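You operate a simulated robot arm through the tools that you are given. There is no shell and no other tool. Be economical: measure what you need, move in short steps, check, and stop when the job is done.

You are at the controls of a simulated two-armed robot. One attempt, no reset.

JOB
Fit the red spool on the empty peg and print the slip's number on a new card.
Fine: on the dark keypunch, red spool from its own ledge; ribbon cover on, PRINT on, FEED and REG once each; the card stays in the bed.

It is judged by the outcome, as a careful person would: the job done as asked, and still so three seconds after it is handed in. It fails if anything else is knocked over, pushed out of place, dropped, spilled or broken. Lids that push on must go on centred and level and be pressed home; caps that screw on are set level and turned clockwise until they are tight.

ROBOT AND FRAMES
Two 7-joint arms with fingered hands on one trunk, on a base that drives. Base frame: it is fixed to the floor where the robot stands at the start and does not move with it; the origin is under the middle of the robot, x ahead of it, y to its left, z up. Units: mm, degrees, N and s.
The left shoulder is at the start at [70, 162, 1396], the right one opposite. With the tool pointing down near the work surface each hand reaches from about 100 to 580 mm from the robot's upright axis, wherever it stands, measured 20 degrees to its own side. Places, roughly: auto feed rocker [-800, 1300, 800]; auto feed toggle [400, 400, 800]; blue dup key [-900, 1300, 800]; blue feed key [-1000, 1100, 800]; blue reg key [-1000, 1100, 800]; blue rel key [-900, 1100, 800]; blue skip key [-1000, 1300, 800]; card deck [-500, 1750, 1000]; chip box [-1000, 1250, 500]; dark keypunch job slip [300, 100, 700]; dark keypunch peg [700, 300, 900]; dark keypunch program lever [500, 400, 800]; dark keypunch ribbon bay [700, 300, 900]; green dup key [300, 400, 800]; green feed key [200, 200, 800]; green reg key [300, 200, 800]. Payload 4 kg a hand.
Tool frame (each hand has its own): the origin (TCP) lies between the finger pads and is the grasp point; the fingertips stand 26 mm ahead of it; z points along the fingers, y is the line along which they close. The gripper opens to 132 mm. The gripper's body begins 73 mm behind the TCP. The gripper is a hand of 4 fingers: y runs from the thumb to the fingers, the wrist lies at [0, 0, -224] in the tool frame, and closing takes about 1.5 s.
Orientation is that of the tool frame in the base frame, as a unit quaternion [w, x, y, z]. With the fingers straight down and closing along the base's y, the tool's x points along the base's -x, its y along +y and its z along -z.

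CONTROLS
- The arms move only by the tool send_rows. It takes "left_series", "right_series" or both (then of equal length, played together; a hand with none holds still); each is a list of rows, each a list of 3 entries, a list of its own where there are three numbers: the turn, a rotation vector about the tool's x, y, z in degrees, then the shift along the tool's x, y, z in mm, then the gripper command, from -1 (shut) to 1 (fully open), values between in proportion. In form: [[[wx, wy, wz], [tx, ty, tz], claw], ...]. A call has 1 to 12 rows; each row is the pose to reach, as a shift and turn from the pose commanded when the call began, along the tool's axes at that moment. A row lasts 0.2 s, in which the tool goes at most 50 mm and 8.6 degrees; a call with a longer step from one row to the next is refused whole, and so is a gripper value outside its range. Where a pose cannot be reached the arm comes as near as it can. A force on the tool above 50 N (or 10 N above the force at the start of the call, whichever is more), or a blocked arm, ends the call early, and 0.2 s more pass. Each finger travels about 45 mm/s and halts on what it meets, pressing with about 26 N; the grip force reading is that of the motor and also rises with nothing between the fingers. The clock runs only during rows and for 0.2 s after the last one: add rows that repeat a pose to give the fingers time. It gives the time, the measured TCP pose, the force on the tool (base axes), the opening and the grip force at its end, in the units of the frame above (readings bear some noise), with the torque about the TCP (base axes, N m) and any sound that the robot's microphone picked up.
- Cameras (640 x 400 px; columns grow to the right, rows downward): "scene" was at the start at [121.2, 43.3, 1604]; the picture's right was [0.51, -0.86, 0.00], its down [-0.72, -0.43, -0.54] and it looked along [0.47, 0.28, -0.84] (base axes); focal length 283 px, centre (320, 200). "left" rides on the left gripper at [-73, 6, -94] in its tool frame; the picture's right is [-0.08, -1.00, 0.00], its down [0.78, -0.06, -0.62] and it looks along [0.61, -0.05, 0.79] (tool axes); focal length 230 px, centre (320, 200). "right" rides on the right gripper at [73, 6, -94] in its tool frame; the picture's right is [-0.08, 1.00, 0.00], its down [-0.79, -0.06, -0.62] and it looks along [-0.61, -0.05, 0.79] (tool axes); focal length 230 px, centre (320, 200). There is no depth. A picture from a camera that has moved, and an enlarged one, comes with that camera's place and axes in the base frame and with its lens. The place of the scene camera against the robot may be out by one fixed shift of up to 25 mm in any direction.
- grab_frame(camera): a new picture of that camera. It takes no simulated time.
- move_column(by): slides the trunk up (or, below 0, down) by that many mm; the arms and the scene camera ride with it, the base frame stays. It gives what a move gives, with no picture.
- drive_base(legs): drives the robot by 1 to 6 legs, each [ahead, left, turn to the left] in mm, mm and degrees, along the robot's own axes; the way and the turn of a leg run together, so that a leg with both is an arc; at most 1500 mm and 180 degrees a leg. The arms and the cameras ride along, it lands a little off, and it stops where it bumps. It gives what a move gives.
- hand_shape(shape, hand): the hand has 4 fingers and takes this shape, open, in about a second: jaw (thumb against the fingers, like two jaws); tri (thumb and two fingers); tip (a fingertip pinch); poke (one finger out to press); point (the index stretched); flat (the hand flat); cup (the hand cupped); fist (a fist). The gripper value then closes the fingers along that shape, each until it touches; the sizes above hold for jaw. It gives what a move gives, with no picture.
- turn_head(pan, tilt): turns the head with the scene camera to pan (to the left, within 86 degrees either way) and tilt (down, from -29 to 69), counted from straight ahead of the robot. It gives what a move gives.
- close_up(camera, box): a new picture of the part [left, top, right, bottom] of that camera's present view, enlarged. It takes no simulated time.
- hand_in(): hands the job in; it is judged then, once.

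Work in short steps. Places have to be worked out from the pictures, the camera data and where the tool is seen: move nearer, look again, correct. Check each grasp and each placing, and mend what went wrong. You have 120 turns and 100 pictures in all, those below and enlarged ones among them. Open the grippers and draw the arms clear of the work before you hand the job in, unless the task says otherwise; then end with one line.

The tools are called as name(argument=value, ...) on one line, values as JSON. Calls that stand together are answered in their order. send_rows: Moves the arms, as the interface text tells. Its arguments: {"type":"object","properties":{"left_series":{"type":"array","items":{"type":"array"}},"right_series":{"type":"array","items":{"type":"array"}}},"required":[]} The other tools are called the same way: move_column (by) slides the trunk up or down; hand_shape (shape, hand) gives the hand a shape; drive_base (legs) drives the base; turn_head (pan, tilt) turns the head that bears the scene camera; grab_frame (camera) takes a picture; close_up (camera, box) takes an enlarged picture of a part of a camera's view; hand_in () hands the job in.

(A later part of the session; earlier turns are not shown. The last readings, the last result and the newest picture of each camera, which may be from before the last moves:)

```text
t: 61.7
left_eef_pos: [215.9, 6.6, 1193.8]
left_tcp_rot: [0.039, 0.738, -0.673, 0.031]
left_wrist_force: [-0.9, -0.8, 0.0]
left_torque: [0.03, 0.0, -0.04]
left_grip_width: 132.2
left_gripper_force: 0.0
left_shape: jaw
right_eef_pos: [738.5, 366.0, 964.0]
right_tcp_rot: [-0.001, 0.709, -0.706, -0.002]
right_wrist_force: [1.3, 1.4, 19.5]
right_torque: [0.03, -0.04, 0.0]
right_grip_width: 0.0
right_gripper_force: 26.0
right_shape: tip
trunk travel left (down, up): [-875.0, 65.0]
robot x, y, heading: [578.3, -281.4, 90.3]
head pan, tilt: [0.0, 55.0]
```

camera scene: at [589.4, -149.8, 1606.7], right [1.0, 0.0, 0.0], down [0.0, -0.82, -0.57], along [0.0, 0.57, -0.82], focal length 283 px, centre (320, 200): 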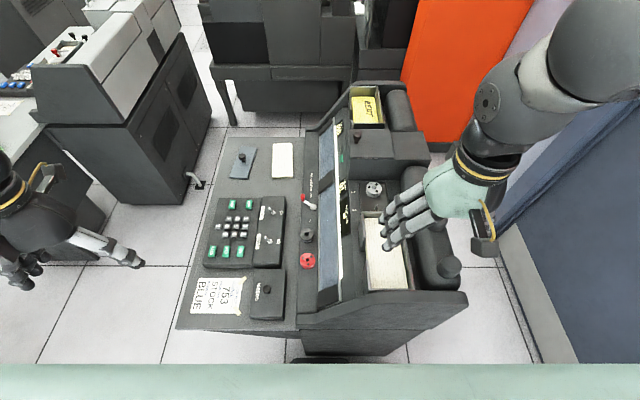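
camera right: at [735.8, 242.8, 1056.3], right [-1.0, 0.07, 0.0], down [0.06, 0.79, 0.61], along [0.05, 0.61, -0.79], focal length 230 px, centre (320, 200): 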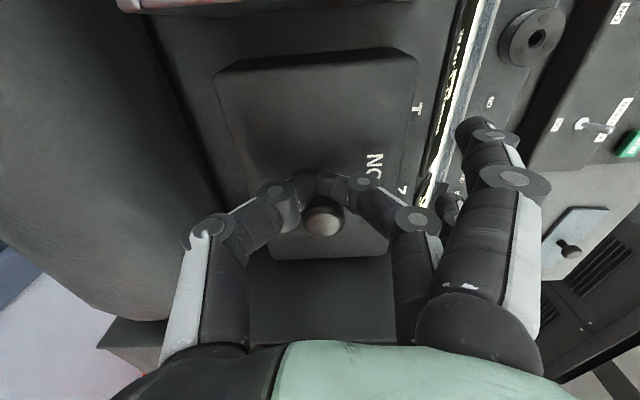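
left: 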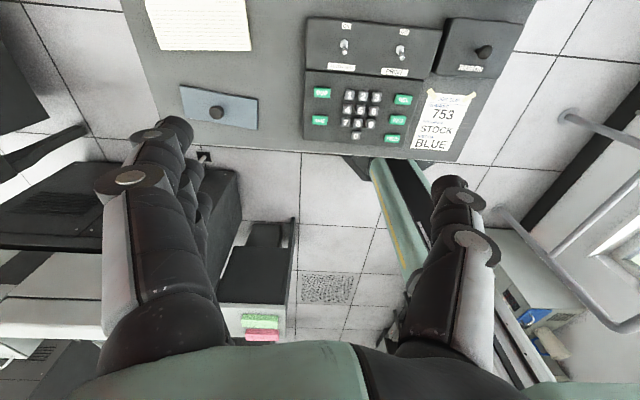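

Both ends at the same height: the cover is level, and its ~33 mm height with top at z≈938 puts its bottom at the deck. I press harder at the far end, then the near end, to be sure it is home.

send_rows(right_series=[[[0, 0, 0], [0, 0, 2], -1], [[0, 0, 0], [0, 0, 4], -1], [[0, 0, 0], [0, 0, 4], -1]])

send_rows(right_series=[[[0, 0, 0], [0, 0, -35], -1], [[0, 0, 0], [0, 0, -74], -1], [[0, 0, 0], [40, 0, -74], -1], [[0, 0, 0], [78, 0, -74], -1], [[0, 0, 0], [78, 0, -40], -1], [[0, 0, 0], [78, 0, -20], -1], [[0, 0, 0], [78, 0, -10], -1], [[0, 0, 0], [78, 0, -5], -1], [[0, 0, 0], [78, 0, 0], -1], [[0, 0, 0], [78, 0, 0], -1]])

```text
t: 62.5
left_eef_pos: [215.8, 4.6, 1195.0]
left_tcp_rot: [0.038, 0.738, -0.673, 0.031]
left_wrist_force: [-0.2, -0.8, 0.2]
left_torque: [0.02, 0.06, 0.03]
left_grip_width: 131.9
left_gripper_force: 0.1
left_shape: jaw
right_eef_pos: [738.9, 365.6, 963.2]
right_tcp_rot: [-0.003, 0.708, -0.706, -0.003]
right_wrist_force: [3.7, 3.7, 41.5]
right_torque: [0.05, -0.16, 0.0]
right_grip_width: 0.0
right_gripper_force: 25.8
right_shape: tip
trunk travel left (down, up): [-875.0, 65.0]
robot x, y, heading: [574.6, -281.4, 90.1]
head pan, tilt: [0.0, 55.0]
```

```text
t: 64.7
left_eef_pos: [215.8, 5.0, 1195.3]
left_tcp_rot: [0.038, 0.738, -0.673, 0.031]
left_wrist_force: [0.4, 0.5, -0.2]
left_torque: [0.02, -0.01, 0.01]
left_grip_width: 131.7
left_gripper_force: 0.1
left_shape: jaw
right_eef_pos: [738.6, 290.0, 963.4]
right_tcp_rot: [-0.004, 0.709, -0.706, -0.003]
right_wrist_force: [6.5, 3.6, 49.1]
right_torque: [-0.02, -0.29, 0.05]
right_grip_width: 0.3
right_gripper_force: 26.2
right_shape: tip
trunk travel left (down, up): [-875.0, 65.0]
robot x, y, heading: [575.9, -280.4, 90.0]
head pan, tilt: [0.0, 55.0]
```

The cover doesn't move under 45–49 N at either end: home and level. I raise the hand, set the poke shape, and shift the base left along the desk toward the keys.

send_rows(right_series=[[[0, 0, 0], [0, 0, -30], -1], [[0, 0, 0], [0, 0, -70], -1], [[0, 0, 0], [0, 0, -110], -1], [[0, 0, 0], [30, 20, -145], -1], [[0, 0, 0], [60, 40, -165], -1], [[0, 0, 0], [100, 60, -165], -1], [[0, 0, 0], [100, 60, -165], -1]])

hand_shape(hand="right", shape="poke")

close_up(camera="scene", box=[330, 150, 458, 230])

drive_base(legs=[[-30, 0, 0], [0, 270, 0], [60, 0, 0], [40, 0, 0]])

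grab_frame(camera="scene")

```text
refused: row 4 steps farther than a row can; nothing moved
```

```text
t: 65.6
left_eef_pos: [214.6, 4.2, 1193.7]
left_tcp_rot: [0.039, 0.738, -0.673, 0.032]
left_wrist_force: [-0.2, 1.0, -0.3]
left_torque: [0.01, 0.0, 0.01]
left_grip_width: 132.0
left_gripper_force: 0.0
left_shape: jaw
right_eef_pos: [735.7, 287.0, 959.6]
right_tcp_rot: [0.0, 0.71, -0.705, 0.0]
right_wrist_force: [-6.8, -4.9, 25.9]
right_torque: [-0.12, 0.43, 0.04]
right_grip_width: 0.1
right_gripper_force: 0.1
right_shape: poke
trunk travel left (down, up): [-875.0, 65.0]
robot x, y, heading: [581.0, -280.1, 90.3]
head pan, tilt: [0.0, 55.0]
```

```text
5.00 times, centred on (394, 190) of scene
camera zoom: at [586.6, -154.9, 1607.2], right [1.0, 0.0, 0.0], down [0.0, -0.82, -0.58], along [0.0, 0.58, -0.82], focal length 1415 px, centre (-50, 250)
```

zoom: 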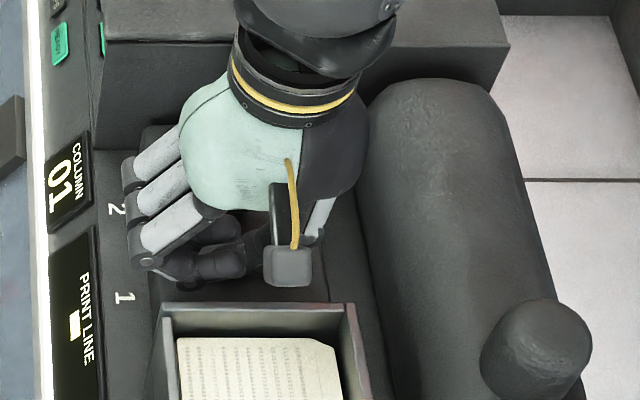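

```text
t: 66.6
left_eef_pos: [216.1, -23.1, 1194.2]
left_tcp_rot: [0.038, 0.738, -0.673, 0.033]
left_wrist_force: [-0.8, -0.3, -0.3]
left_torque: [0.01, 0.01, 0.0]
left_grip_width: 131.8
left_gripper_force: 0.0
left_shape: jaw
right_eef_pos: [738.9, 270.6, 963.1]
right_tcp_rot: [0.01, -0.701, 0.713, 0.013]
right_wrist_force: [0.6, -2.4, 13.0]
right_torque: [-0.19, 0.03, -0.03]
right_grip_width: 0.0
right_gripper_force: 0.1
right_shape: poke
trunk travel left (down, up): [-875.0, 65.0]
robot x, y, heading: [578.4, -311.3, 90.1]
head pan, tilt: [0.0, 55.0]
stopped in leg 1: the force on the tool passed its limit at 63 N (the readings are from after the stop); the commanded pose is now the measured one
```

```text
29 pictures are left
camera scene: at [588.8, -183.5, 1606.8], right [1.0, 0.0, 0.0], down [0.0, -0.82, -0.57], along [0.0, 0.57, -0.82], focal length 283 px, centre (320, 200)
```

scene: 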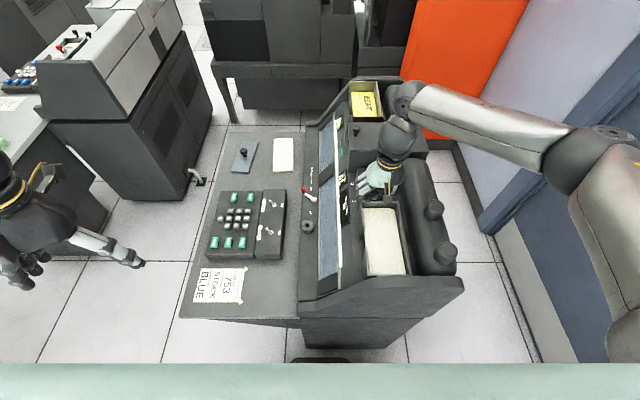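

My chained calls ran on after the refused move: the base backed 30 mm with the hand still on the cover and stopped at 63 N. I now lift the hand straight up, then inspect the cover.

send_rows(right_series=[[[0, 0, 0], [0, 0, -10], -1], [[0, 0, 0], [0, 0, -35], -1], [[0, 0, 0], [0, 0, -75], -1], [[0, 0, 0], [0, 0, -115], -1], [[0, 0, 0], [0, 0, -150], -1], [[0, 0, 0], [0, 0, -150], -1]])

grab_frame(camera="right")

close_up(camera="scene", box=[330, 130, 458, 210])

```text
t: 68.0
left_eef_pos: [216.8, -21.9, 1194.1]
left_tcp_rot: [0.04, 0.738, -0.673, 0.032]
left_wrist_force: [-0.4, -0.8, 0.6]
left_torque: [-0.05, -0.01, -0.02]
left_grip_width: 131.8
left_gripper_force: 0.1
left_shape: jaw
right_eef_pos: [739.8, 265.7, 1108.8]
right_tcp_rot: [0.008, -0.701, 0.713, 0.011]
right_wrist_force: [-0.7, -0.8, 0.4]
right_torque: [0.0, -0.01, -0.04]
right_grip_width: 0.0
right_gripper_force: 0.0
right_shape: poke
trunk travel left (down, up): [-875.0, 65.0]
robot x, y, heading: [578.1, -312.5, 90.3]
head pan, tilt: [0.0, 55.0]
```

```text
28 pictures are left
camera right: at [733.4, 189.0, 1201.6], right [-1.0, 0.09, 0.01], down [0.08, 0.77, 0.64], along [0.05, 0.64, -0.77], focal length 230 px, centre (320, 200)
```

right: 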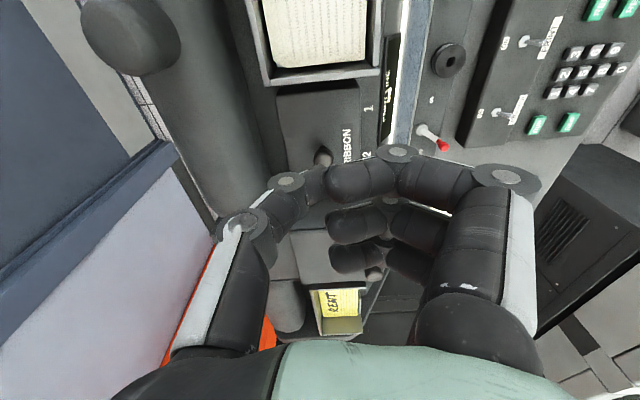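

```text
5.00 times, centred on (394, 170) of scene
camera zoom: at [589.4, -180.9, 1606.8], right [1.0, 0.0, 0.0], down [0.0, -0.82, -0.57], along [0.0, 0.57, -0.82], focal length 1415 px, centre (-50, 350)
```

zoom: 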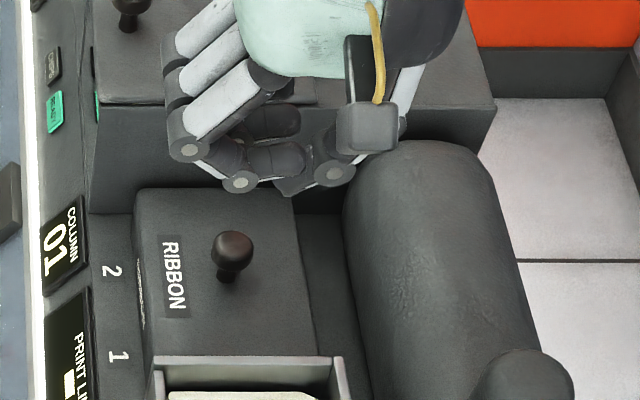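

The cover still sits level in place (same edge offset as before). Now I shift the base left 270 mm with the hands high.

drive_base(legs=[[0, 265, 0]])

drive_base(legs=[[60, 0, 0], [30, 0, 0]])

```text
t: 69.8
left_eef_pos: [-46.0, -20.8, 1192.5]
left_tcp_rot: [0.041, 0.736, -0.675, 0.032]
left_wrist_force: [1.0, -0.5, -0.3]
left_torque: [0.03, 0.01, -0.03]
left_grip_width: 132.0
left_gripper_force: 0.1
left_shape: jaw
right_eef_pos: [478.2, 264.5, 1109.6]
right_tcp_rot: [0.009, -0.701, 0.713, 0.012]
right_wrist_force: [0.8, -0.5, 0.4]
right_torque: [0.03, 0.01, 0.02]
right_grip_width: 0.1
right_gripper_force: 0.1
right_shape: poke
trunk travel left (down, up): [-875.0, 65.0]
robot x, y, heading: [314.0, -310.8, 90.0]
head pan, tilt: [0.0, 55.0]
```

```text
t: 71.2
left_eef_pos: [-47.7, 59.5, 1196.7]
left_tcp_rot: [0.038, 0.737, -0.675, 0.03]
left_wrist_force: [-0.5, -0.3, 0.1]
left_torque: [0.07, -0.02, -0.04]
left_grip_width: 131.7
left_gripper_force: 0.1
left_shape: jaw
right_eef_pos: [476.7, 347.7, 1113.0]
right_tcp_rot: [0.011, -0.701, 0.713, 0.015]
right_wrist_force: [-0.6, -0.4, -0.7]
right_torque: [0.08, 0.02, -0.03]
right_grip_width: 0.0
right_gripper_force: 0.0
right_shape: poke
trunk travel left (down, up): [-875.0, 65.0]
robot x, y, heading: [312.0, -218.0, 90.2]
head pan, tilt: [0.0, 55.0]
```

Axis now at (312,-218), with keys within ~570. I bring the right hand over the PRINT toggle and extend the poke finger.

send_rows(right_series=[[[0, 0, 0], [30, 9, 10], 1], [[0, 0, 0], [60, 18, 30], 1], [[0, 0, 0], [90, 27, 60], 1], [[0, 0, 0], [118, 37, 90], 1], [[0, 0, 0], [118, 37, 113], 1], [[0, 0, 0], [118, 37, 113], 1]])

grab_frame(camera="right")

grab_frame(camera="scene")

```text
t: 72.7
left_eef_pos: [-47.0, 67.5, 1194.0]
left_tcp_rot: [0.04, 0.736, -0.675, 0.032]
left_wrist_force: [0.2, 0.1, -0.5]
left_torque: [0.01, 0.01, 0.02]
left_grip_width: 132.1
left_gripper_force: 0.0
left_shape: jaw
right_eef_pos: [436.1, 238.1, 995.7]
right_tcp_rot: [0.01, -0.701, 0.713, 0.011]
right_wrist_force: [0.0, -0.4, -0.6]
right_torque: [0.01, 0.0, -0.02]
right_grip_width: 0.1
right_gripper_force: 0.2
right_shape: poke
trunk travel left (down, up): [-875.0, 65.0]
robot x, y, heading: [312.2, -223.1, 89.9]
head pan, tilt: [0.0, 55.0]
```

```text
26 pictures are left
camera right: at [430.7, 162.5, 1087.5], right [-1.0, 0.1, 0.01], down [0.08, 0.77, 0.64], along [0.06, 0.64, -0.77], focal length 230 px, centre (320, 200)
```

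right: 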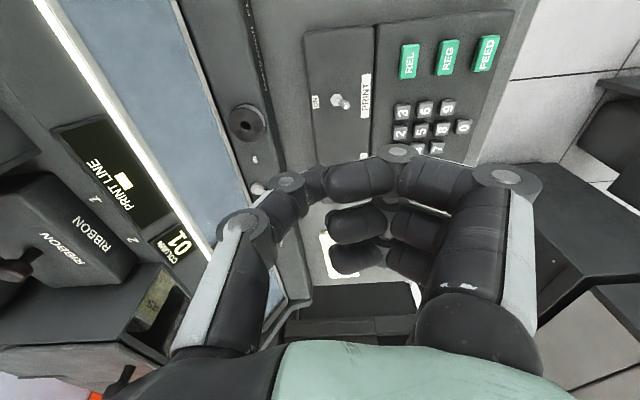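

```text
25 pictures are left
camera scene: at [324.8, -92.8, 1606.9], right [1.0, 0.0, 0.0], down [0.0, -0.82, -0.57], along [0.0, 0.57, -0.82], focal length 283 px, centre (320, 200)
```

scene: 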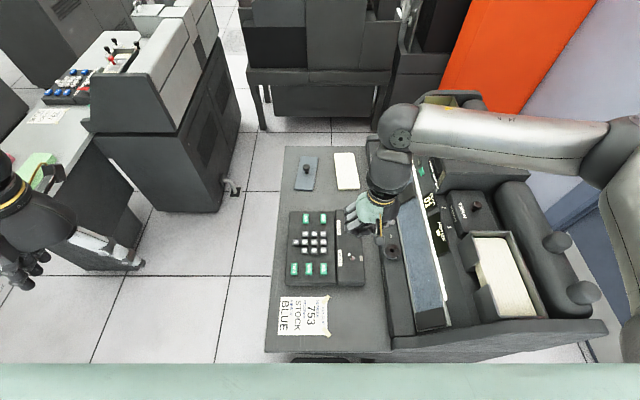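

The poke finger appears curled; I try the "point" shape instead.

hand_shape(hand="right", shape="point")

grab_frame(camera="right")

```text
t: 73.5
left_eef_pos: [-47.6, 67.7, 1192.8]
left_tcp_rot: [0.04, 0.737, -0.674, 0.032]
left_wrist_force: [0.6, -0.1, 0.1]
left_torque: [-0.01, -0.03, -0.02]
left_grip_width: 131.7
left_gripper_force: 0.0
left_shape: jaw
right_eef_pos: [436.6, 239.1, 995.8]
right_tcp_rot: [0.009, -0.701, 0.713, 0.012]
right_wrist_force: [0.2, -0.4, 0.4]
right_torque: [-0.01, -0.01, 0.04]
right_grip_width: 126.1
right_gripper_force: 0.0
right_shape: point
trunk travel left (down, up): [-875.0, 65.0]
robot x, y, heading: [310.5, -221.0, 90.1]
head pan, tilt: [0.0, 55.0]
```

```text
24 pictures are left
camera right: at [431.0, 163.2, 1087.6], right [-1.0, 0.1, 0.01], down [0.08, 0.77, 0.64], along [0.06, 0.64, -0.77], focal length 230 px, centre (320, 200)
```

right: 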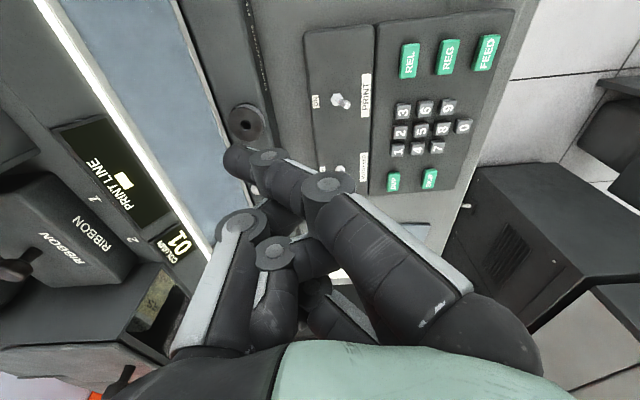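

Point aims the finger sideways. The closed tip pinch (tips 26 mm below TCP) worked well as a presser, so I return to it, and take an enlarged view of the toggles and keys.

hand_shape(hand="right", shape="tip")

close_up(camera="right", box=[290, 10, 514, 150])

```text
t: 74.5
left_eef_pos: [-47.1, 68.9, 1193.6]
left_tcp_rot: [0.04, 0.737, -0.674, 0.032]
left_wrist_force: [0.3, -0.1, 0.1]
left_torque: [-0.02, 0.06, 0.0]
left_grip_width: 132.0
left_gripper_force: 0.0
left_shape: jaw
right_eef_pos: [437.3, 238.4, 995.7]
right_tcp_rot: [0.009, -0.7, 0.714, 0.012]
right_wrist_force: [1.1, -1.0, -0.3]
right_torque: [-0.02, -0.02, -0.01]
right_grip_width: 132.0
right_gripper_force: 0.1
right_shape: tip
trunk travel left (down, up): [-875.0, 65.0]
robot x, y, heading: [313.4, -224.0, 90.1]
head pan, tilt: [0.0, 55.0]
```

```text
2.86 times, centred on (402, 80) of right
camera zoom: at [431.0, 163.0, 1087.6], right [-1.0, 0.1, 0.01], down [0.08, 0.77, 0.64], along [0.06, 0.64, -0.77], focal length 657 px, centre (86, 543)
```

zoom: 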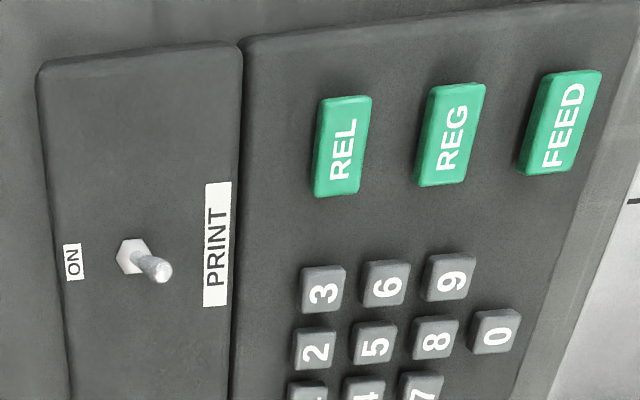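

Key/toggle positions: PRINT lever tip ≈(405,260,787), 3≈(323,285), 5≈(293,315), 7≈(264,343), REG≈(278,224), FEED≈(232,224), tops z≈760. I close the pinch and go to just -x of the lever at z≈830 to check.

send_rows(right_series=[[[0, 0, 0], [-8, 20, 25], -0.5], [[0, 0, 0], [-16, 40, 50], -1], [[0, 0, 0], [-23, 59, 80], -1], [[0, 0, 0], [-23, 59, 120], -1], [[0, 0, 0], [-23, 59, 150], -1], [[0, 0, 0], [-23, 59, 166], -1], [[0, 0, 0], [-23, 59, 166], -1]])

grab_frame(camera="right")

```text
t: 76.0
left_eef_pos: [-47.9, 69.1, 1193.7]
left_tcp_rot: [0.04, 0.737, -0.674, 0.032]
left_wrist_force: [-0.6, -0.9, 0.4]
left_torque: [0.0, 0.0, 0.01]
left_grip_width: 132.0
left_gripper_force: 0.1
left_shape: jaw
right_eef_pos: [377.7, 268.5, 829.0]
right_tcp_rot: [0.009, -0.701, 0.713, 0.012]
right_wrist_force: [-0.6, -0.2, -0.5]
right_torque: [-0.02, -0.02, 0.01]
right_grip_width: 0.1
right_gripper_force: 0.1
right_shape: tip
trunk travel left (down, up): [-875.0, 65.0]
robot x, y, heading: [315.8, -224.8, 90.1]
head pan, tilt: [0.0, 55.0]
```

```text
22 pictures are left
camera right: at [371.4, 192.1, 920.7], right [-1.0, 0.1, 0.01], down [0.08, 0.77, 0.64], along [0.06, 0.64, -0.77], focal length 230 px, centre (320, 200)
```

right: 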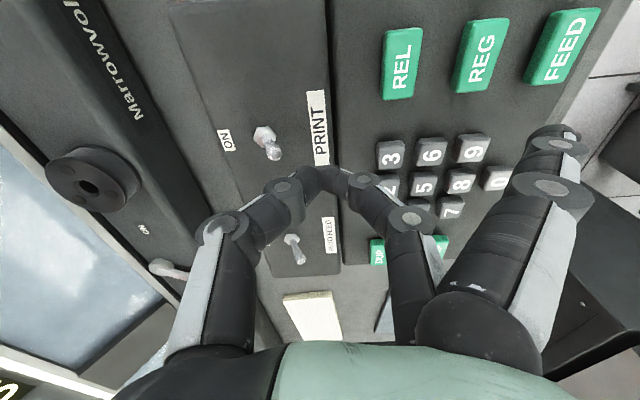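

Lever tip refined to (407.5,260.5,783). I lower the tips to z≈775 beside it and sweep toward +x (ON).

send_rows(right_series=[[[0, 0, 0], [8, 2, 10], -1], [[0, 0, 0], [8, 2, 20], -1], [[0, 0, 0], [8, 2, 28], -1], [[0, 0, 0], [8, -8, 28], -1], [[0, 0, 0], [8, -15, 28], -1], [[0, 0, 0], [8, -22, 28], -1], [[0, 0, 0], [8, -28, 28], -1], [[0, 0, 0], [8, -34, 28], -1], [[0, 0, 0], [8, -34, 28], -1]])

close_up(camera="right", box=[180, 60, 420, 210])

```text
t: 78.0
left_eef_pos: [-51.6, 67.9, 1192.5]
left_tcp_rot: [0.04, 0.737, -0.674, 0.032]
left_wrist_force: [-0.5, 0.1, 0.4]
left_torque: [0.01, 0.02, -0.03]
left_grip_width: 131.9
left_gripper_force: 0.1
left_shape: jaw
right_eef_pos: [407.1, 262.0, 803.0]
right_tcp_rot: [0.009, -0.701, 0.713, 0.015]
right_wrist_force: [-17.0, 4.6, 16.0]
right_torque: [-0.02, -0.16, 0.04]
right_grip_width: 0.1
right_gripper_force: 26.2
right_shape: tip
trunk travel left (down, up): [-875.0, 65.0]
robot x, y, heading: [310.2, -223.0, 89.9]
head pan, tilt: [0.0, 55.0]
```

```text
2.67 times, centred on (300, 135) of right
camera zoom: at [401.3, 185.1, 893.7], right [-1.0, 0.09, 0.01], down [0.08, 0.76, 0.64], along [0.05, 0.64, -0.77], focal length 614 px, centre (373, 373)
```

zoom: 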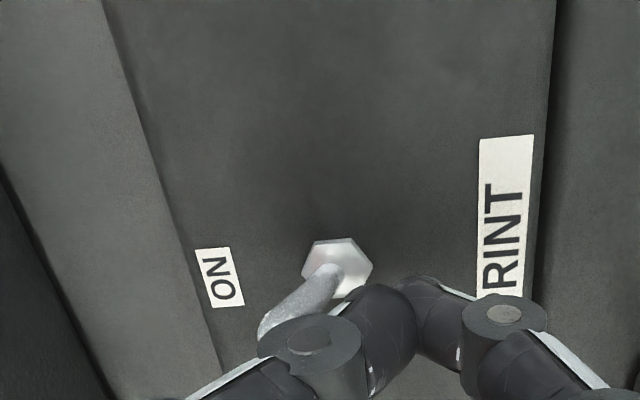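

The lever now leans toward ON. I back off, lift and verify.

send_rows(right_series=[[[0, 0, 0], [0, 10, 0], -1], [[0, 0, 0], [0, 15, -20], -1], [[0, 0, 0], [0, 40, -50], -1], [[0, 0, 0], [10, 70, -70], -1], [[0, 0, 0], [30, 100, -80], -1], [[0, 0, 0], [30, 100, -80], -1]])

grab_frame(camera="right")

```text
t: 79.5
left_eef_pos: [-48.5, 67.6, 1193.5]
left_tcp_rot: [0.041, 0.736, -0.675, 0.032]
left_wrist_force: [-0.7, -0.5, 0.1]
left_torque: [-0.03, -0.02, -0.01]
left_grip_width: 131.8
left_gripper_force: 0.0
left_shape: jaw
right_eef_pos: [309.7, 232.1, 879.6]
right_tcp_rot: [0.009, -0.701, 0.713, 0.012]
right_wrist_force: [-1.1, -0.1, -1.1]
right_torque: [0.02, 0.01, 0.02]
right_grip_width: 0.1
right_gripper_force: 25.6
right_shape: tip
trunk travel left (down, up): [-875.0, 65.0]
robot x, y, heading: [310.2, -223.3, 90.0]
head pan, tilt: [0.0, 55.0]
```

```text
20 pictures are left
camera right: at [304.2, 154.9, 971.7], right [-1.0, 0.1, 0.01], down [0.08, 0.77, 0.64], along [0.06, 0.64, -0.77], focal length 230 px, centre (320, 200)
```

right: 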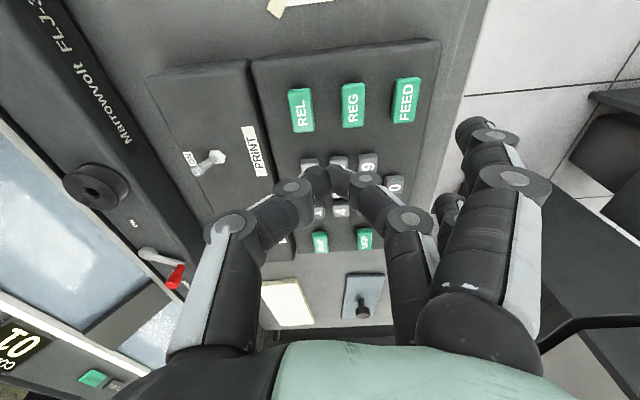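

PRINT is ON. Next FEED at ≈(235.5,223.5,765): move over, press once and release.

send_rows(right_series=[[[0, 0, 0], [4, 38, 15], -1], [[0, 0, 0], [8, 74, 40], -1], [[0, 0, 0], [8, 74, 70], -1], [[0, 0, 0], [8, 74, 80], -1], [[0, 0, 0], [8, 74, 85], -1], [[0, 0, 0], [8, 74, 89], -1], [[0, 0, 0], [8, 74, 92], -1], [[0, 0, 0], [8, 74, 92], -1]])

```text
t: 81.2
left_eef_pos: [-48.9, 67.0, 1194.5]
left_tcp_rot: [0.038, 0.737, -0.674, 0.031]
left_wrist_force: [0.0, -0.9, 0.3]
left_torque: [0.0, -0.02, -0.05]
left_grip_width: 131.6
left_gripper_force: 0.1
left_shape: jaw
right_eef_pos: [234.2, 225.9, 789.0]
right_tcp_rot: [0.01, -0.701, 0.713, 0.014]
right_wrist_force: [-3.4, 2.9, 24.7]
right_torque: [0.02, 0.27, -0.06]
right_grip_width: 0.3
right_gripper_force: 25.9
right_shape: tip
trunk travel left (down, up): [-875.0, 65.0]
robot x, y, heading: [315.7, -223.5, 90.0]
head pan, tilt: [0.0, 55.0]
heard: click
```

A click was heard. I release and lift, then look at the bed and displays for the fed card.

send_rows(right_series=[[[0, 0, 0], [0, 0, -15], -1], [[0, 0, 0], [0, 0, -45], -1], [[0, 0, 0], [0, -20, -75], -1], [[0, 0, 0], [0, -45, -80], -1], [[0, 0, 0], [0, -45, -80], -1]])

close_up(camera="scene", box=[260, 140, 580, 340])

```text
t: 82.5
left_eef_pos: [-48.7, 68.6, 1193.6]
left_tcp_rot: [0.039, 0.737, -0.674, 0.033]
left_wrist_force: [0.7, 0.5, 0.3]
left_torque: [0.03, -0.02, 0.01]
left_grip_width: 131.9
left_gripper_force: 0.1
left_shape: jaw
right_eef_pos: [280.7, 223.7, 867.1]
right_tcp_rot: [0.01, -0.701, 0.713, 0.012]
right_wrist_force: [-0.2, 0.1, -0.7]
right_torque: [0.01, -0.02, 0.01]
right_grip_width: 0.0
right_gripper_force: 26.0
right_shape: tip
trunk travel left (down, up): [-875.0, 65.0]
robot x, y, heading: [312.5, -221.5, 90.1]
head pan, tilt: [0.0, 55.0]
```

```text
2.00 times, centred on (420, 240) of scene
camera zoom: at [323.9, -92.7, 1606.8], right [1.0, 0.0, 0.0], down [0.0, -0.82, -0.57], along [0.0, 0.57, -0.82], focal length 566 px, centre (120, 120)
```

zoom: 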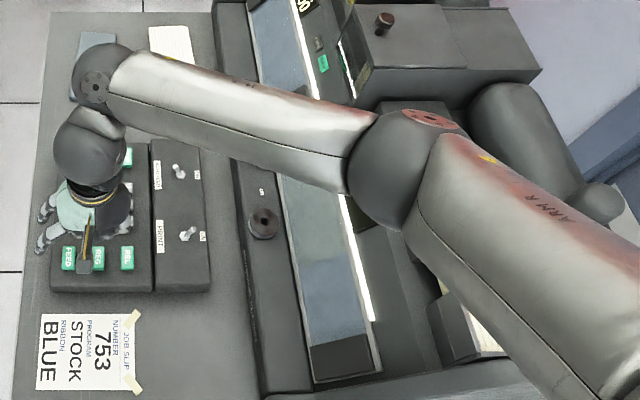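

The arm hides most of the bed. I move the hand aside to see the bed with its camera.

send_rows(right_series=[[[0, 0, 0], [10, -20, -40], -1], [[0, 0, 0], [25, -50, -75], -1], [[0, 0, 0], [45, -85, -105], -1], [[0, 0, 0], [60, -125, -130], -1], [[0, 0, 0], [70, -160, -150], -1], [[0, 0, 0], [70, -160, -150], -1]])

grab_frame(camera="right")

```text
refused: row 3 steps farther than a row can; nothing moved
```

```text
18 pictures are left
camera right: at [274.7, 146.9, 958.6], right [-1.0, 0.1, 0.01], down [0.08, 0.77, 0.64], along [0.06, 0.64, -0.77], focal length 230 px, centre (320, 200)
```

right: 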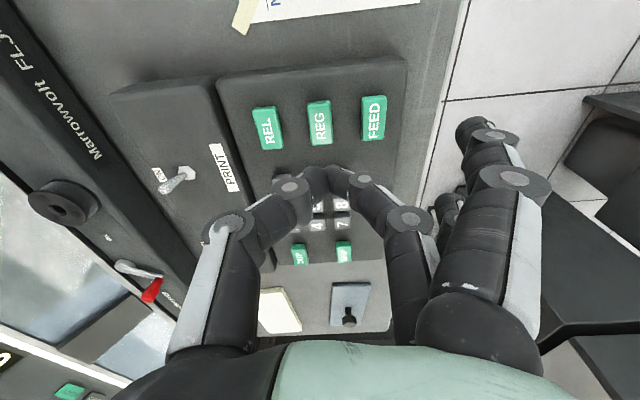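

send_rows(right_series=[[[0, 0, 0], [8, -18, -35], -1], [[0, 0, 0], [18, -45, -65], -1], [[0, 0, 0], [30, -75, -95], -1], [[0, 0, 0], [42, -105, -120], -1], [[0, 0, 0], [55, -135, -145], -1], [[0, 0, 0], [70, -165, -160], -1], [[0, 0, 0], [80, -200, -160], -1], [[0, 0, 0], [80, -200, -160], -1]])

grab_frame(camera="right")

```text
t: 84.2
left_eef_pos: [-48.3, 68.3, 1192.9]
left_tcp_rot: [0.041, 0.737, -0.674, 0.032]
left_wrist_force: [0.7, 0.4, -0.1]
left_torque: [-0.02, -0.01, 0.03]
left_grip_width: 131.8
left_gripper_force: 0.0
left_shape: jaw
right_eef_pos: [482.4, 134.0, 1025.9]
right_tcp_rot: [0.009, -0.701, 0.713, 0.011]
right_wrist_force: [0.1, 0.7, 0.5]
right_torque: [0.02, 0.0, 0.01]
right_grip_width: 0.0
right_gripper_force: 25.6
right_shape: tip
trunk travel left (down, up): [-875.0, 65.0]
robot x, y, heading: [318.5, -222.2, 90.0]
head pan, tilt: [0.0, 55.0]
```

```text
17 pictures are left
camera right: at [476.3, 57.0, 1116.8], right [-1.0, 0.1, 0.01], down [0.08, 0.77, 0.64], along [0.06, 0.64, -0.77], focal length 230 px, centre (320, 200)
```

right: 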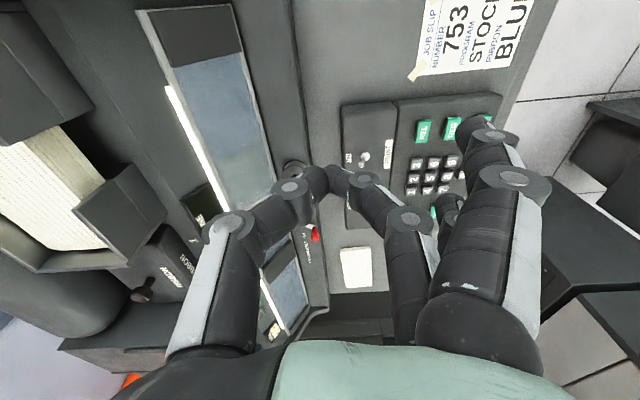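

No card obvious. I enlarge the bed and display region.

close_up(camera="right", box=[140, 0, 330, 120])

close_up(camera="scene", box=[350, 130, 510, 340])

```text
3.33 times, centred on (235, 60) of right
camera zoom: at [476.3, 57.0, 1116.8], right [-1.0, 0.1, 0.01], down [0.08, 0.77, 0.64], along [0.06, 0.64, -0.77], focal length 767 px, centre (603, 667)
```

zoom: 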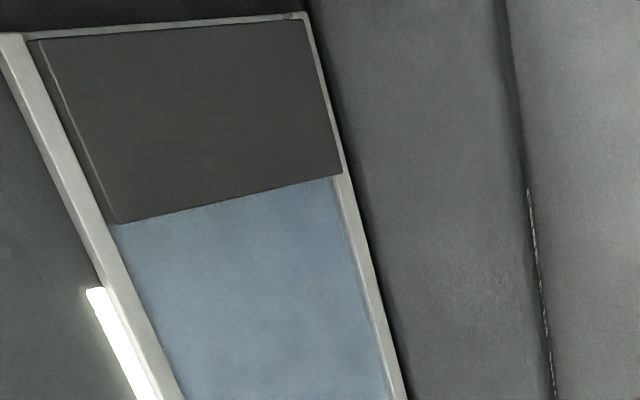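

```text
1.90 times, centred on (430, 235) of scene
camera zoom: at [324.3, -92.0, 1606.8], right [1.0, 0.0, 0.0], down [0.0, -0.82, -0.57], along [0.0, 0.57, -0.82], focal length 539 px, centre (110, 133)
```

zoom: 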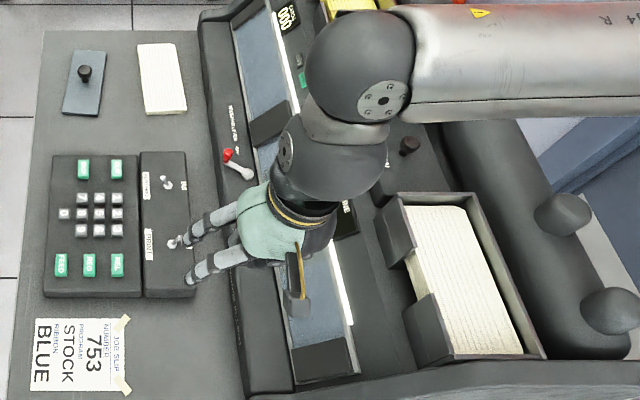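

I retract the hand toward the robot to see the whole bed and displays from the head.

send_rows(right_series=[[[0, 0, 0], [40, 0, -10], -1], [[0, 0, 0], [80, 0, -20], -1], [[0, 0, 0], [120, 20, -30], -1], [[0, 0, 0], [150, 50, -40], -1], [[0, 0, 0], [170, 85, -50], -1], [[0, 0, 0], [180, 120, -60], -1], [[0, 0, 0], [180, 120, -60], -1]])

close_up(camera="scene", box=[340, 120, 580, 320])

```text
t: 85.8
left_eef_pos: [-46.3, 69.7, 1193.3]
left_tcp_rot: [0.04, 0.736, -0.674, 0.033]
left_wrist_force: [-1.2, 0.6, -0.3]
left_torque: [-0.03, 0.0, -0.02]
left_grip_width: 131.8
left_gripper_force: 0.0
left_shape: jaw
right_eef_pos: [327.7, -28.2, 1062.1]
right_tcp_rot: [0.008, -0.7, 0.714, 0.011]
right_wrist_force: [0.3, 0.0, 0.3]
right_torque: [-0.03, 0.0, 0.0]
right_grip_width: 0.0
right_gripper_force: 25.7
right_shape: tip
right hand out of reach, approached as far as the arm can: row 2, 3, 4, 5, 6, 7
trunk travel left (down, up): [-875.0, 65.0]
robot x, y, heading: [314.6, -222.8, 90.2]
head pan, tilt: [0.0, 55.0]
```

```text
2.00 times, centred on (460, 220) of scene
camera zoom: at [326.3, -91.9, 1606.8], right [1.0, 0.0, 0.0], down [0.0, -0.82, -0.57], along [0.0, 0.57, -0.82], focal length 566 px, centre (40, 160)
```

zoom: 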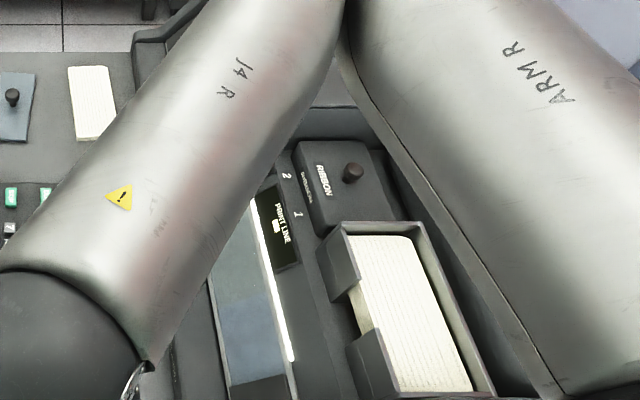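

There's a colour boundary in the bed at row ~310; I enlarge it.

close_up(camera="scene", box=[430, 210, 520, 320])

```text
3.64 times, centred on (475, 265) of scene
camera zoom: at [326.3, -91.9, 1606.8], right [1.0, 0.0, 0.0], down [0.0, -0.82, -0.57], along [0.0, 0.57, -0.82], focal length 1029 px, centre (-244, -36)
```

zoom: 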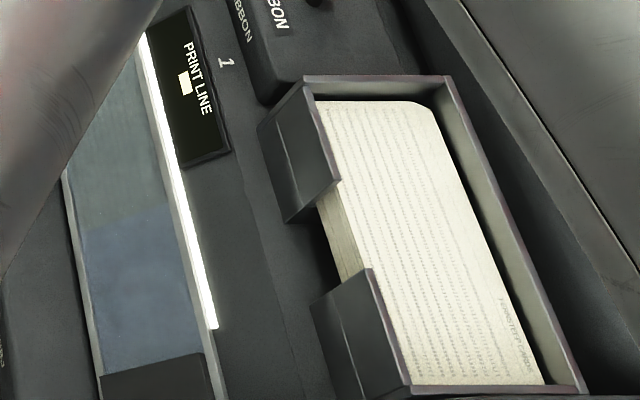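

No card visible yet, the tint is a reflection. The click shows FEED actuated; perhaps the card shows after REG. I bring the hand back above REG.

send_rows(right_series=[[[0, 0, 0], [-45, 10, 0], -1], [[0, 0, 0], [-90, 20, 10], -1], [[0, 0, 0], [-130, 35, 35], -1], [[0, 0, 0], [-170, 50, 60], -1], [[0, 0, 0], [-205, 65, 90], -1], [[0, 0, 0], [-240, 80, 120], -1], [[0, 0, 0], [-268, 82, 160], -1], [[0, 0, 0], [-268, 82, 190], -1], [[0, 0, 0], [-268, 82, 190], -1]])

```text
t: 87.8
left_eef_pos: [-49.3, 67.5, 1193.0]
left_tcp_rot: [0.039, 0.736, -0.675, 0.032]
left_wrist_force: [0.0, -0.9, 0.7]
left_torque: [0.02, 0.02, -0.01]
left_grip_width: 131.9
left_gripper_force: 0.0
left_shape: jaw
right_eef_pos: [251.1, 246.8, 880.3]
right_tcp_rot: [0.009, -0.701, 0.713, 0.012]
right_wrist_force: [0.5, -0.6, -0.3]
right_torque: [0.0, -0.02, 0.0]
right_grip_width: 0.0
right_gripper_force: 25.9
right_shape: tip
trunk travel left (down, up): [-875.0, 65.0]
robot x, y, heading: [312.9, -219.0, 90.1]
head pan, tilt: [0.0, 55.0]
```

I move over REG and press it down in measured stages (monotonic, one press).

send_rows(right_series=[[[0, 0, 0], [12, -15, 20], -1], [[0, 0, 0], [23, -29, 50], -1], [[0, 0, 0], [23, -29, 75], -1], [[0, 0, 0], [23, -29, 85], -1], [[0, 0, 0], [23, -29, 89], -1], [[0, 0, 0], [23, -29, 89], -1]])

```text
t: 89.2
left_eef_pos: [-48.0, 68.4, 1194.2]
left_tcp_rot: [0.039, 0.737, -0.674, 0.032]
left_wrist_force: [0.0, -0.6, 0.0]
left_torque: [0.02, -0.01, 0.0]
left_grip_width: 131.9
left_gripper_force: 0.0
left_shape: jaw
right_eef_pos: [277.9, 227.5, 792.4]
right_tcp_rot: [0.009, -0.701, 0.713, 0.012]
right_wrist_force: [0.0, -0.4, 1.9]
right_torque: [-0.03, -0.01, 0.03]
right_grip_width: 0.0
right_gripper_force: 26.5
right_shape: tip
trunk travel left (down, up): [-875.0, 65.0]
robot x, y, heading: [312.9, -224.6, 90.0]
head pan, tilt: [0.0, 55.0]
heard: click
```

Click at 1.9 N already. I finish the stroke and release, lifting high enough to see.

send_rows(right_series=[[[0, 0, 0], [0, 0, 3], -1], [[0, 0, 0], [0, 0, 3], -1], [[0, 0, 0], [0, 0, -20], -1], [[0, 0, 0], [0, 0, -50], -1], [[0, 0, 0], [0, 0, -80], -1], [[0, 0, 0], [0, 0, -80], -1]])

close_up(camera="scene", box=[260, 140, 580, 340])

```text
t: 90.7
left_eef_pos: [-48.8, 68.7, 1193.8]
left_tcp_rot: [0.04, 0.737, -0.674, 0.032]
left_wrist_force: [-0.9, 0.1, 0.2]
left_torque: [-0.02, 0.05, 0.02]
left_grip_width: 131.9
left_gripper_force: 0.0
left_shape: jaw
right_eef_pos: [277.4, 225.8, 873.6]
right_tcp_rot: [0.008, -0.701, 0.713, 0.012]
right_wrist_force: [1.0, -0.3, -0.6]
right_torque: [0.03, -0.02, 0.02]
right_grip_width: 0.0
right_gripper_force: 26.0
right_shape: tip
trunk travel left (down, up): [-875.0, 65.0]
robot x, y, heading: [310.0, -219.3, 89.9]
head pan, tilt: [0.0, 55.0]
```

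```text
2.00 times, centred on (420, 240) of scene
camera zoom: at [324.9, -91.9, 1606.8], right [1.0, 0.0, 0.0], down [0.0, -0.82, -0.57], along [0.0, 0.57, -0.82], focal length 566 px, centre (120, 120)
```

zoom: 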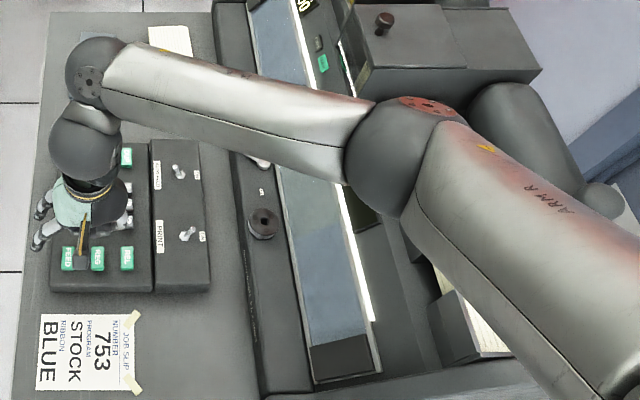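

The mid-bed is behind the arm; the right camera sees it at its left edge. I enlarge that.

close_up(camera="right", box=[0, 130, 240, 400])

```text
1.48 times, centred on (120, 265) of right
camera zoom: at [271.1, 149.3, 966.0], right [-1.0, 0.1, 0.01], down [0.08, 0.77, 0.64], along [0.06, 0.64, -0.77], focal length 341 px, centre (616, 104)
```

zoom: 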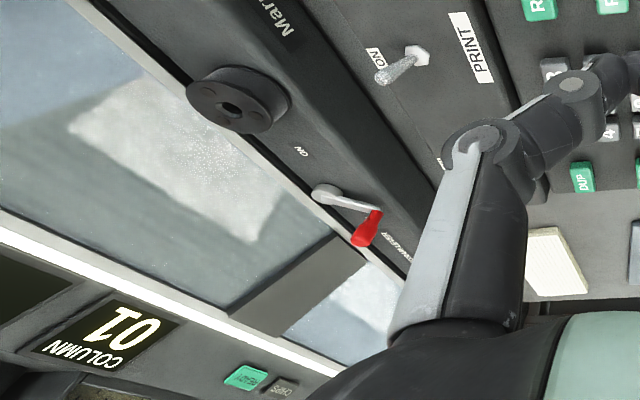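

The greenish tint in the bed may be the card under the blue window. I move the hand for a better view of the mid-bed before keying.

send_rows(right_series=[[[0, 0, 0], [8, -30, -25], -1], [[0, 0, 0], [16, -60, -55], -1], [[0, 0, 0], [22, -90, -85], -1], [[0, 0, 0], [28, -120, -110], -1], [[0, 0, 0], [34, -150, -130], -1], [[0, 0, 0], [34, -150, -130], -1]])

close_up(camera="right", box=[60, 20, 340, 330])

```text
t: 92.0
left_eef_pos: [-48.8, 68.6, 1193.7]
left_tcp_rot: [0.039, 0.737, -0.674, 0.033]
left_wrist_force: [-0.2, 0.2, -0.8]
left_torque: [-0.01, 0.01, 0.02]
left_grip_width: 132.1
left_gripper_force: 0.0
left_shape: jaw
right_eef_pos: [428.1, 185.7, 1002.6]
right_tcp_rot: [0.009, -0.701, 0.713, 0.012]
right_wrist_force: [-0.1, 0.1, 0.7]
right_torque: [0.0, -0.05, 0.0]
right_grip_width: 0.0
right_gripper_force: 25.5
right_shape: tip
trunk travel left (down, up): [-875.0, 65.0]
robot x, y, heading: [312.5, -226.1, 90.0]
head pan, tilt: [0.0, 55.0]
```

```text
1.29 times, centred on (200, 175) of right
camera zoom: at [421.2, 109.8, 1093.6], right [-1.0, 0.1, 0.01], down [0.08, 0.77, 0.64], along [0.06, 0.64, -0.77], focal length 297 px, centre (475, 232)
```

zoom: 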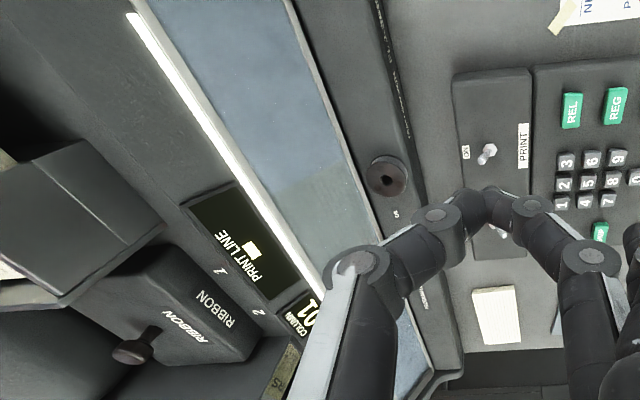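

The card's edge is visible under the window and moved left after REG: card registered, column 01. Digit targets: 7≈(265.5,345), 5≈(294.3,314.5), 3≈(324.5,283.5). I move above 7.

send_rows(right_series=[[[0, 0, 0], [-30, 32, 15], -1], [[0, 0, 0], [-60, 64, 30], -1], [[0, 0, 0], [-90, 96, 45], -1], [[0, 0, 0], [-120, 128, 60], -1], [[0, 0, 0], [-150, 160, 75], -1], [[0, 0, 0], [-155, 166, 115], -1], [[0, 0, 0], [-155, 166, 155], -1], [[0, 0, 0], [-155, 166, 180], -1], [[0, 0, 0], [-155, 166, 180], -1]])

grab_frame(camera="right")

```text
t: 94.0
left_eef_pos: [-47.8, 68.9, 1193.4]
left_tcp_rot: [0.04, 0.737, -0.674, 0.032]
left_wrist_force: [-0.1, 0.7, 0.2]
left_torque: [0.04, 0.02, -0.01]
left_grip_width: 132.1
left_gripper_force: 0.1
left_shape: jaw
right_eef_pos: [266.4, 348.9, 826.1]
right_tcp_rot: [0.008, -0.7, 0.714, 0.012]
right_wrist_force: [-0.1, -0.3, -0.3]
right_torque: [0.02, -0.01, -0.03]
right_grip_width: 0.1
right_gripper_force: 26.4
right_shape: tip
trunk travel left (down, up): [-875.0, 65.0]
robot x, y, heading: [314.8, -220.7, 90.0]
head pan, tilt: [0.0, 55.0]
```

```text
9 pictures are left
camera right: at [259.1, 271.0, 917.0], right [-1.0, 0.09, 0.01], down [0.08, 0.77, 0.64], along [0.06, 0.64, -0.77], focal length 230 px, centre (320, 200)
```

right: 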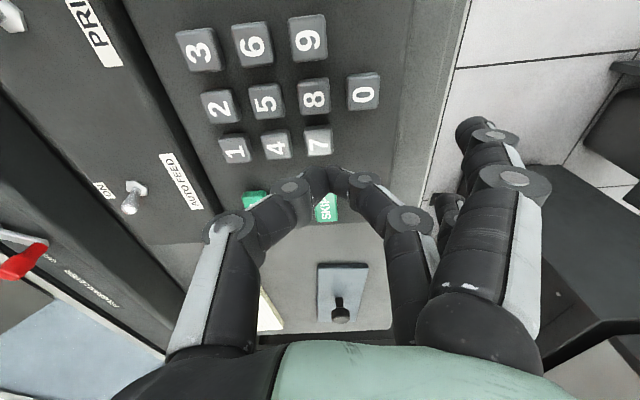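

Key 7 measures (267.8,343.5); tips would land ~6 mm beyond, so I shift y -6 and press.

send_rows(right_series=[[[0, 0, 0], [6, -1, 10], -1], [[0, 0, 0], [6.5, -1, 22], -1], [[0, 0, 0], [6.5, -1, 30], -1], [[0, 0, 0], [7, -1, 34], -1], [[0, 0, 0], [7, -1, 37], -1], [[0, 0, 0], [7, -1, 37], -1]])

```text
t: 95.5
left_eef_pos: [-47.8, 66.9, 1194.0]
left_tcp_rot: [0.039, 0.737, -0.674, 0.031]
left_wrist_force: [-0.5, 0.7, 0.0]
left_torque: [-0.01, 0.01, 0.01]
left_grip_width: 131.6
left_gripper_force: 0.0
left_shape: jaw
right_eef_pos: [264.8, 342.2, 790.4]
right_tcp_rot: [0.01, -0.701, 0.713, 0.013]
right_wrist_force: [-0.7, -0.1, 20.4]
right_torque: [-0.07, 0.18, 0.02]
right_grip_width: 0.2
right_gripper_force: 26.1
right_shape: tip
trunk travel left (down, up): [-875.0, 65.0]
robot x, y, heading: [314.7, -225.4, 90.0]
head pan, tilt: [0.0, 55.0]
heard: click
```

Click for 7. I lift, move above 5, and check alignment.

send_rows(right_series=[[[0, 0, 0], [0, 0, -12], -1], [[0, 0, 0], [0, 0, -36], -1], [[0, 0, 0], [14, -15, -36], -1], [[0, 0, 0], [28.8, -29.7, -36], -1], [[0, 0, 0], [28.8, -29.7, -36], -1]])

grab_frame(camera="right")

```text
t: 96.7
left_eef_pos: [-48.4, 67.8, 1194.1]
left_tcp_rot: [0.04, 0.736, -0.675, 0.032]
left_wrist_force: [0.5, -0.5, -0.4]
left_torque: [0.0, 0.02, 0.0]
left_grip_width: 132.0
left_gripper_force: 0.1
left_shape: jaw
right_eef_pos: [295.3, 311.3, 824.4]
right_tcp_rot: [0.009, -0.701, 0.713, 0.011]
right_wrist_force: [-0.5, 0.7, 0.6]
right_torque: [0.01, -0.02, -0.03]
right_grip_width: 0.1
right_gripper_force: 25.9
right_shape: tip
trunk travel left (down, up): [-875.0, 65.0]
robot x, y, heading: [313.9, -224.9, 90.0]
head pan, tilt: [0.0, 55.0]
```

```text
8 pictures are left
camera right: at [288.2, 236.1, 916.0], right [-1.0, 0.1, 0.01], down [0.08, 0.77, 0.64], along [0.06, 0.64, -0.77], focal length 230 px, centre (320, 200)
```

right: 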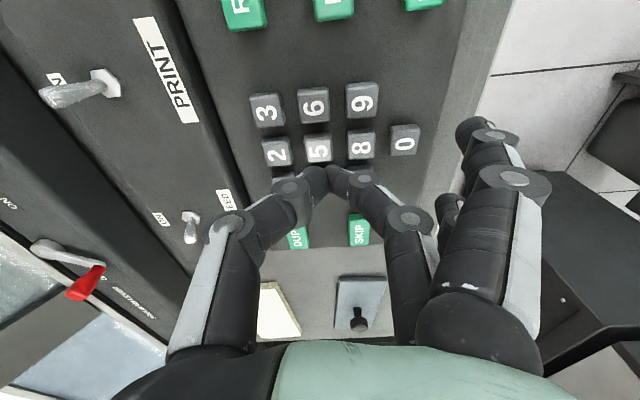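

Key 5 is in the same image place as 7 was when pressed. Press.

send_rows(right_series=[[[0, 0, 0], [0, 0, 12], -1], [[0, 0, 0], [0.5, 0, 24], -1], [[0, 0, 0], [1, 0, 31], -1], [[0, 0, 0], [1, 0, 34.5], -1], [[0, 0, 0], [1, 0, 34.5], -1]])

```text
t: 97.8
left_eef_pos: [-47.8, 66.4, 1194.8]
left_tcp_rot: [0.04, 0.736, -0.675, 0.032]
left_wrist_force: [-0.5, -0.6, 0.6]
left_torque: [-0.02, -0.05, -0.03]
left_grip_width: 132.1
left_gripper_force: 0.2
left_shape: jaw
right_eef_pos: [293.1, 312.2, 790.0]
right_tcp_rot: [0.01, -0.701, 0.713, 0.013]
right_wrist_force: [1.9, -1.8, 15.0]
right_torque: [-0.11, 0.03, 0.03]
right_grip_width: 0.0
right_gripper_force: 26.2
right_shape: tip
trunk travel left (down, up): [-875.0, 65.0]
robot x, y, heading: [313.9, -221.8, 90.1]
head pan, tilt: [0.0, 55.0]
heard: click
```

Click for 5. I lift and move above 3.

send_rows(right_series=[[[0, 0, 0], [0, 0, -12], -1], [[0, 0, 0], [0, 0, -34.5], -1], [[0, 0, 0], [14, -15, -34.5], -1], [[0, 0, 0], [28.8, -29.7, -34.5], -1], [[0, 0, 0], [28.8, -29.7, -34.5], -1]])

grab_frame(camera="right")

```text
t: 99.0
left_eef_pos: [-48.1, 68.5, 1193.4]
left_tcp_rot: [0.039, 0.737, -0.674, 0.032]
left_wrist_force: [0.5, -0.3, -0.2]
left_torque: [0.01, -0.03, -0.04]
left_grip_width: 132.1
left_gripper_force: 0.1
left_shape: jaw
right_eef_pos: [324.1, 281.8, 823.2]
right_tcp_rot: [0.01, -0.7, 0.714, 0.012]
right_wrist_force: [-0.3, -0.9, -0.6]
right_torque: [-0.01, -0.02, -0.04]
right_grip_width: 0.0
right_gripper_force: 26.4
right_shape: tip
trunk travel left (down, up): [-875.0, 65.0]
robot x, y, heading: [313.0, -220.7, 90.0]
head pan, tilt: [0.0, 55.0]
```

```text
7 pictures are left
camera right: at [317.3, 205.0, 914.5], right [-1.0, 0.1, 0.01], down [0.08, 0.77, 0.64], along [0.06, 0.64, -0.77], focal length 230 px, centre (320, 200)
```

right: 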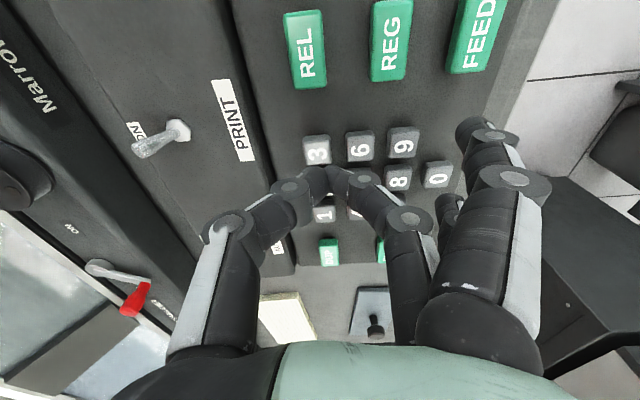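

Key 3 lies in the right image place (317,150). Press.

send_rows(right_series=[[[0, 0, 0], [0, 0, 12], -1], [[0, 0, 0], [0, 0, 24], -1], [[0, 0, 0], [0, 0, 31], -1], [[0, 0, 0], [0, 0, 34.5], -1], [[0, 0, 0], [0, 0, 34.5], -1]])

```text
t: 100.2
left_eef_pos: [-48.8, 66.3, 1194.7]
left_tcp_rot: [0.039, 0.736, -0.675, 0.031]
left_wrist_force: [-0.1, 0.3, 0.2]
left_torque: [0.01, -0.02, -0.03]
left_grip_width: 131.7
left_gripper_force: 0.1
left_shape: jaw
right_eef_pos: [320.0, 281.1, 791.1]
right_tcp_rot: [0.009, -0.701, 0.713, 0.014]
right_wrist_force: [-0.5, -1.0, 20.6]
right_torque: [-0.1, 0.12, -0.01]
right_grip_width: 0.0
right_gripper_force: 26.3
right_shape: tip
trunk travel left (down, up): [-875.0, 65.0]
robot x, y, heading: [314.1, -220.1, 90.0]
head pan, tilt: [0.0, 55.0]
heard: click
```

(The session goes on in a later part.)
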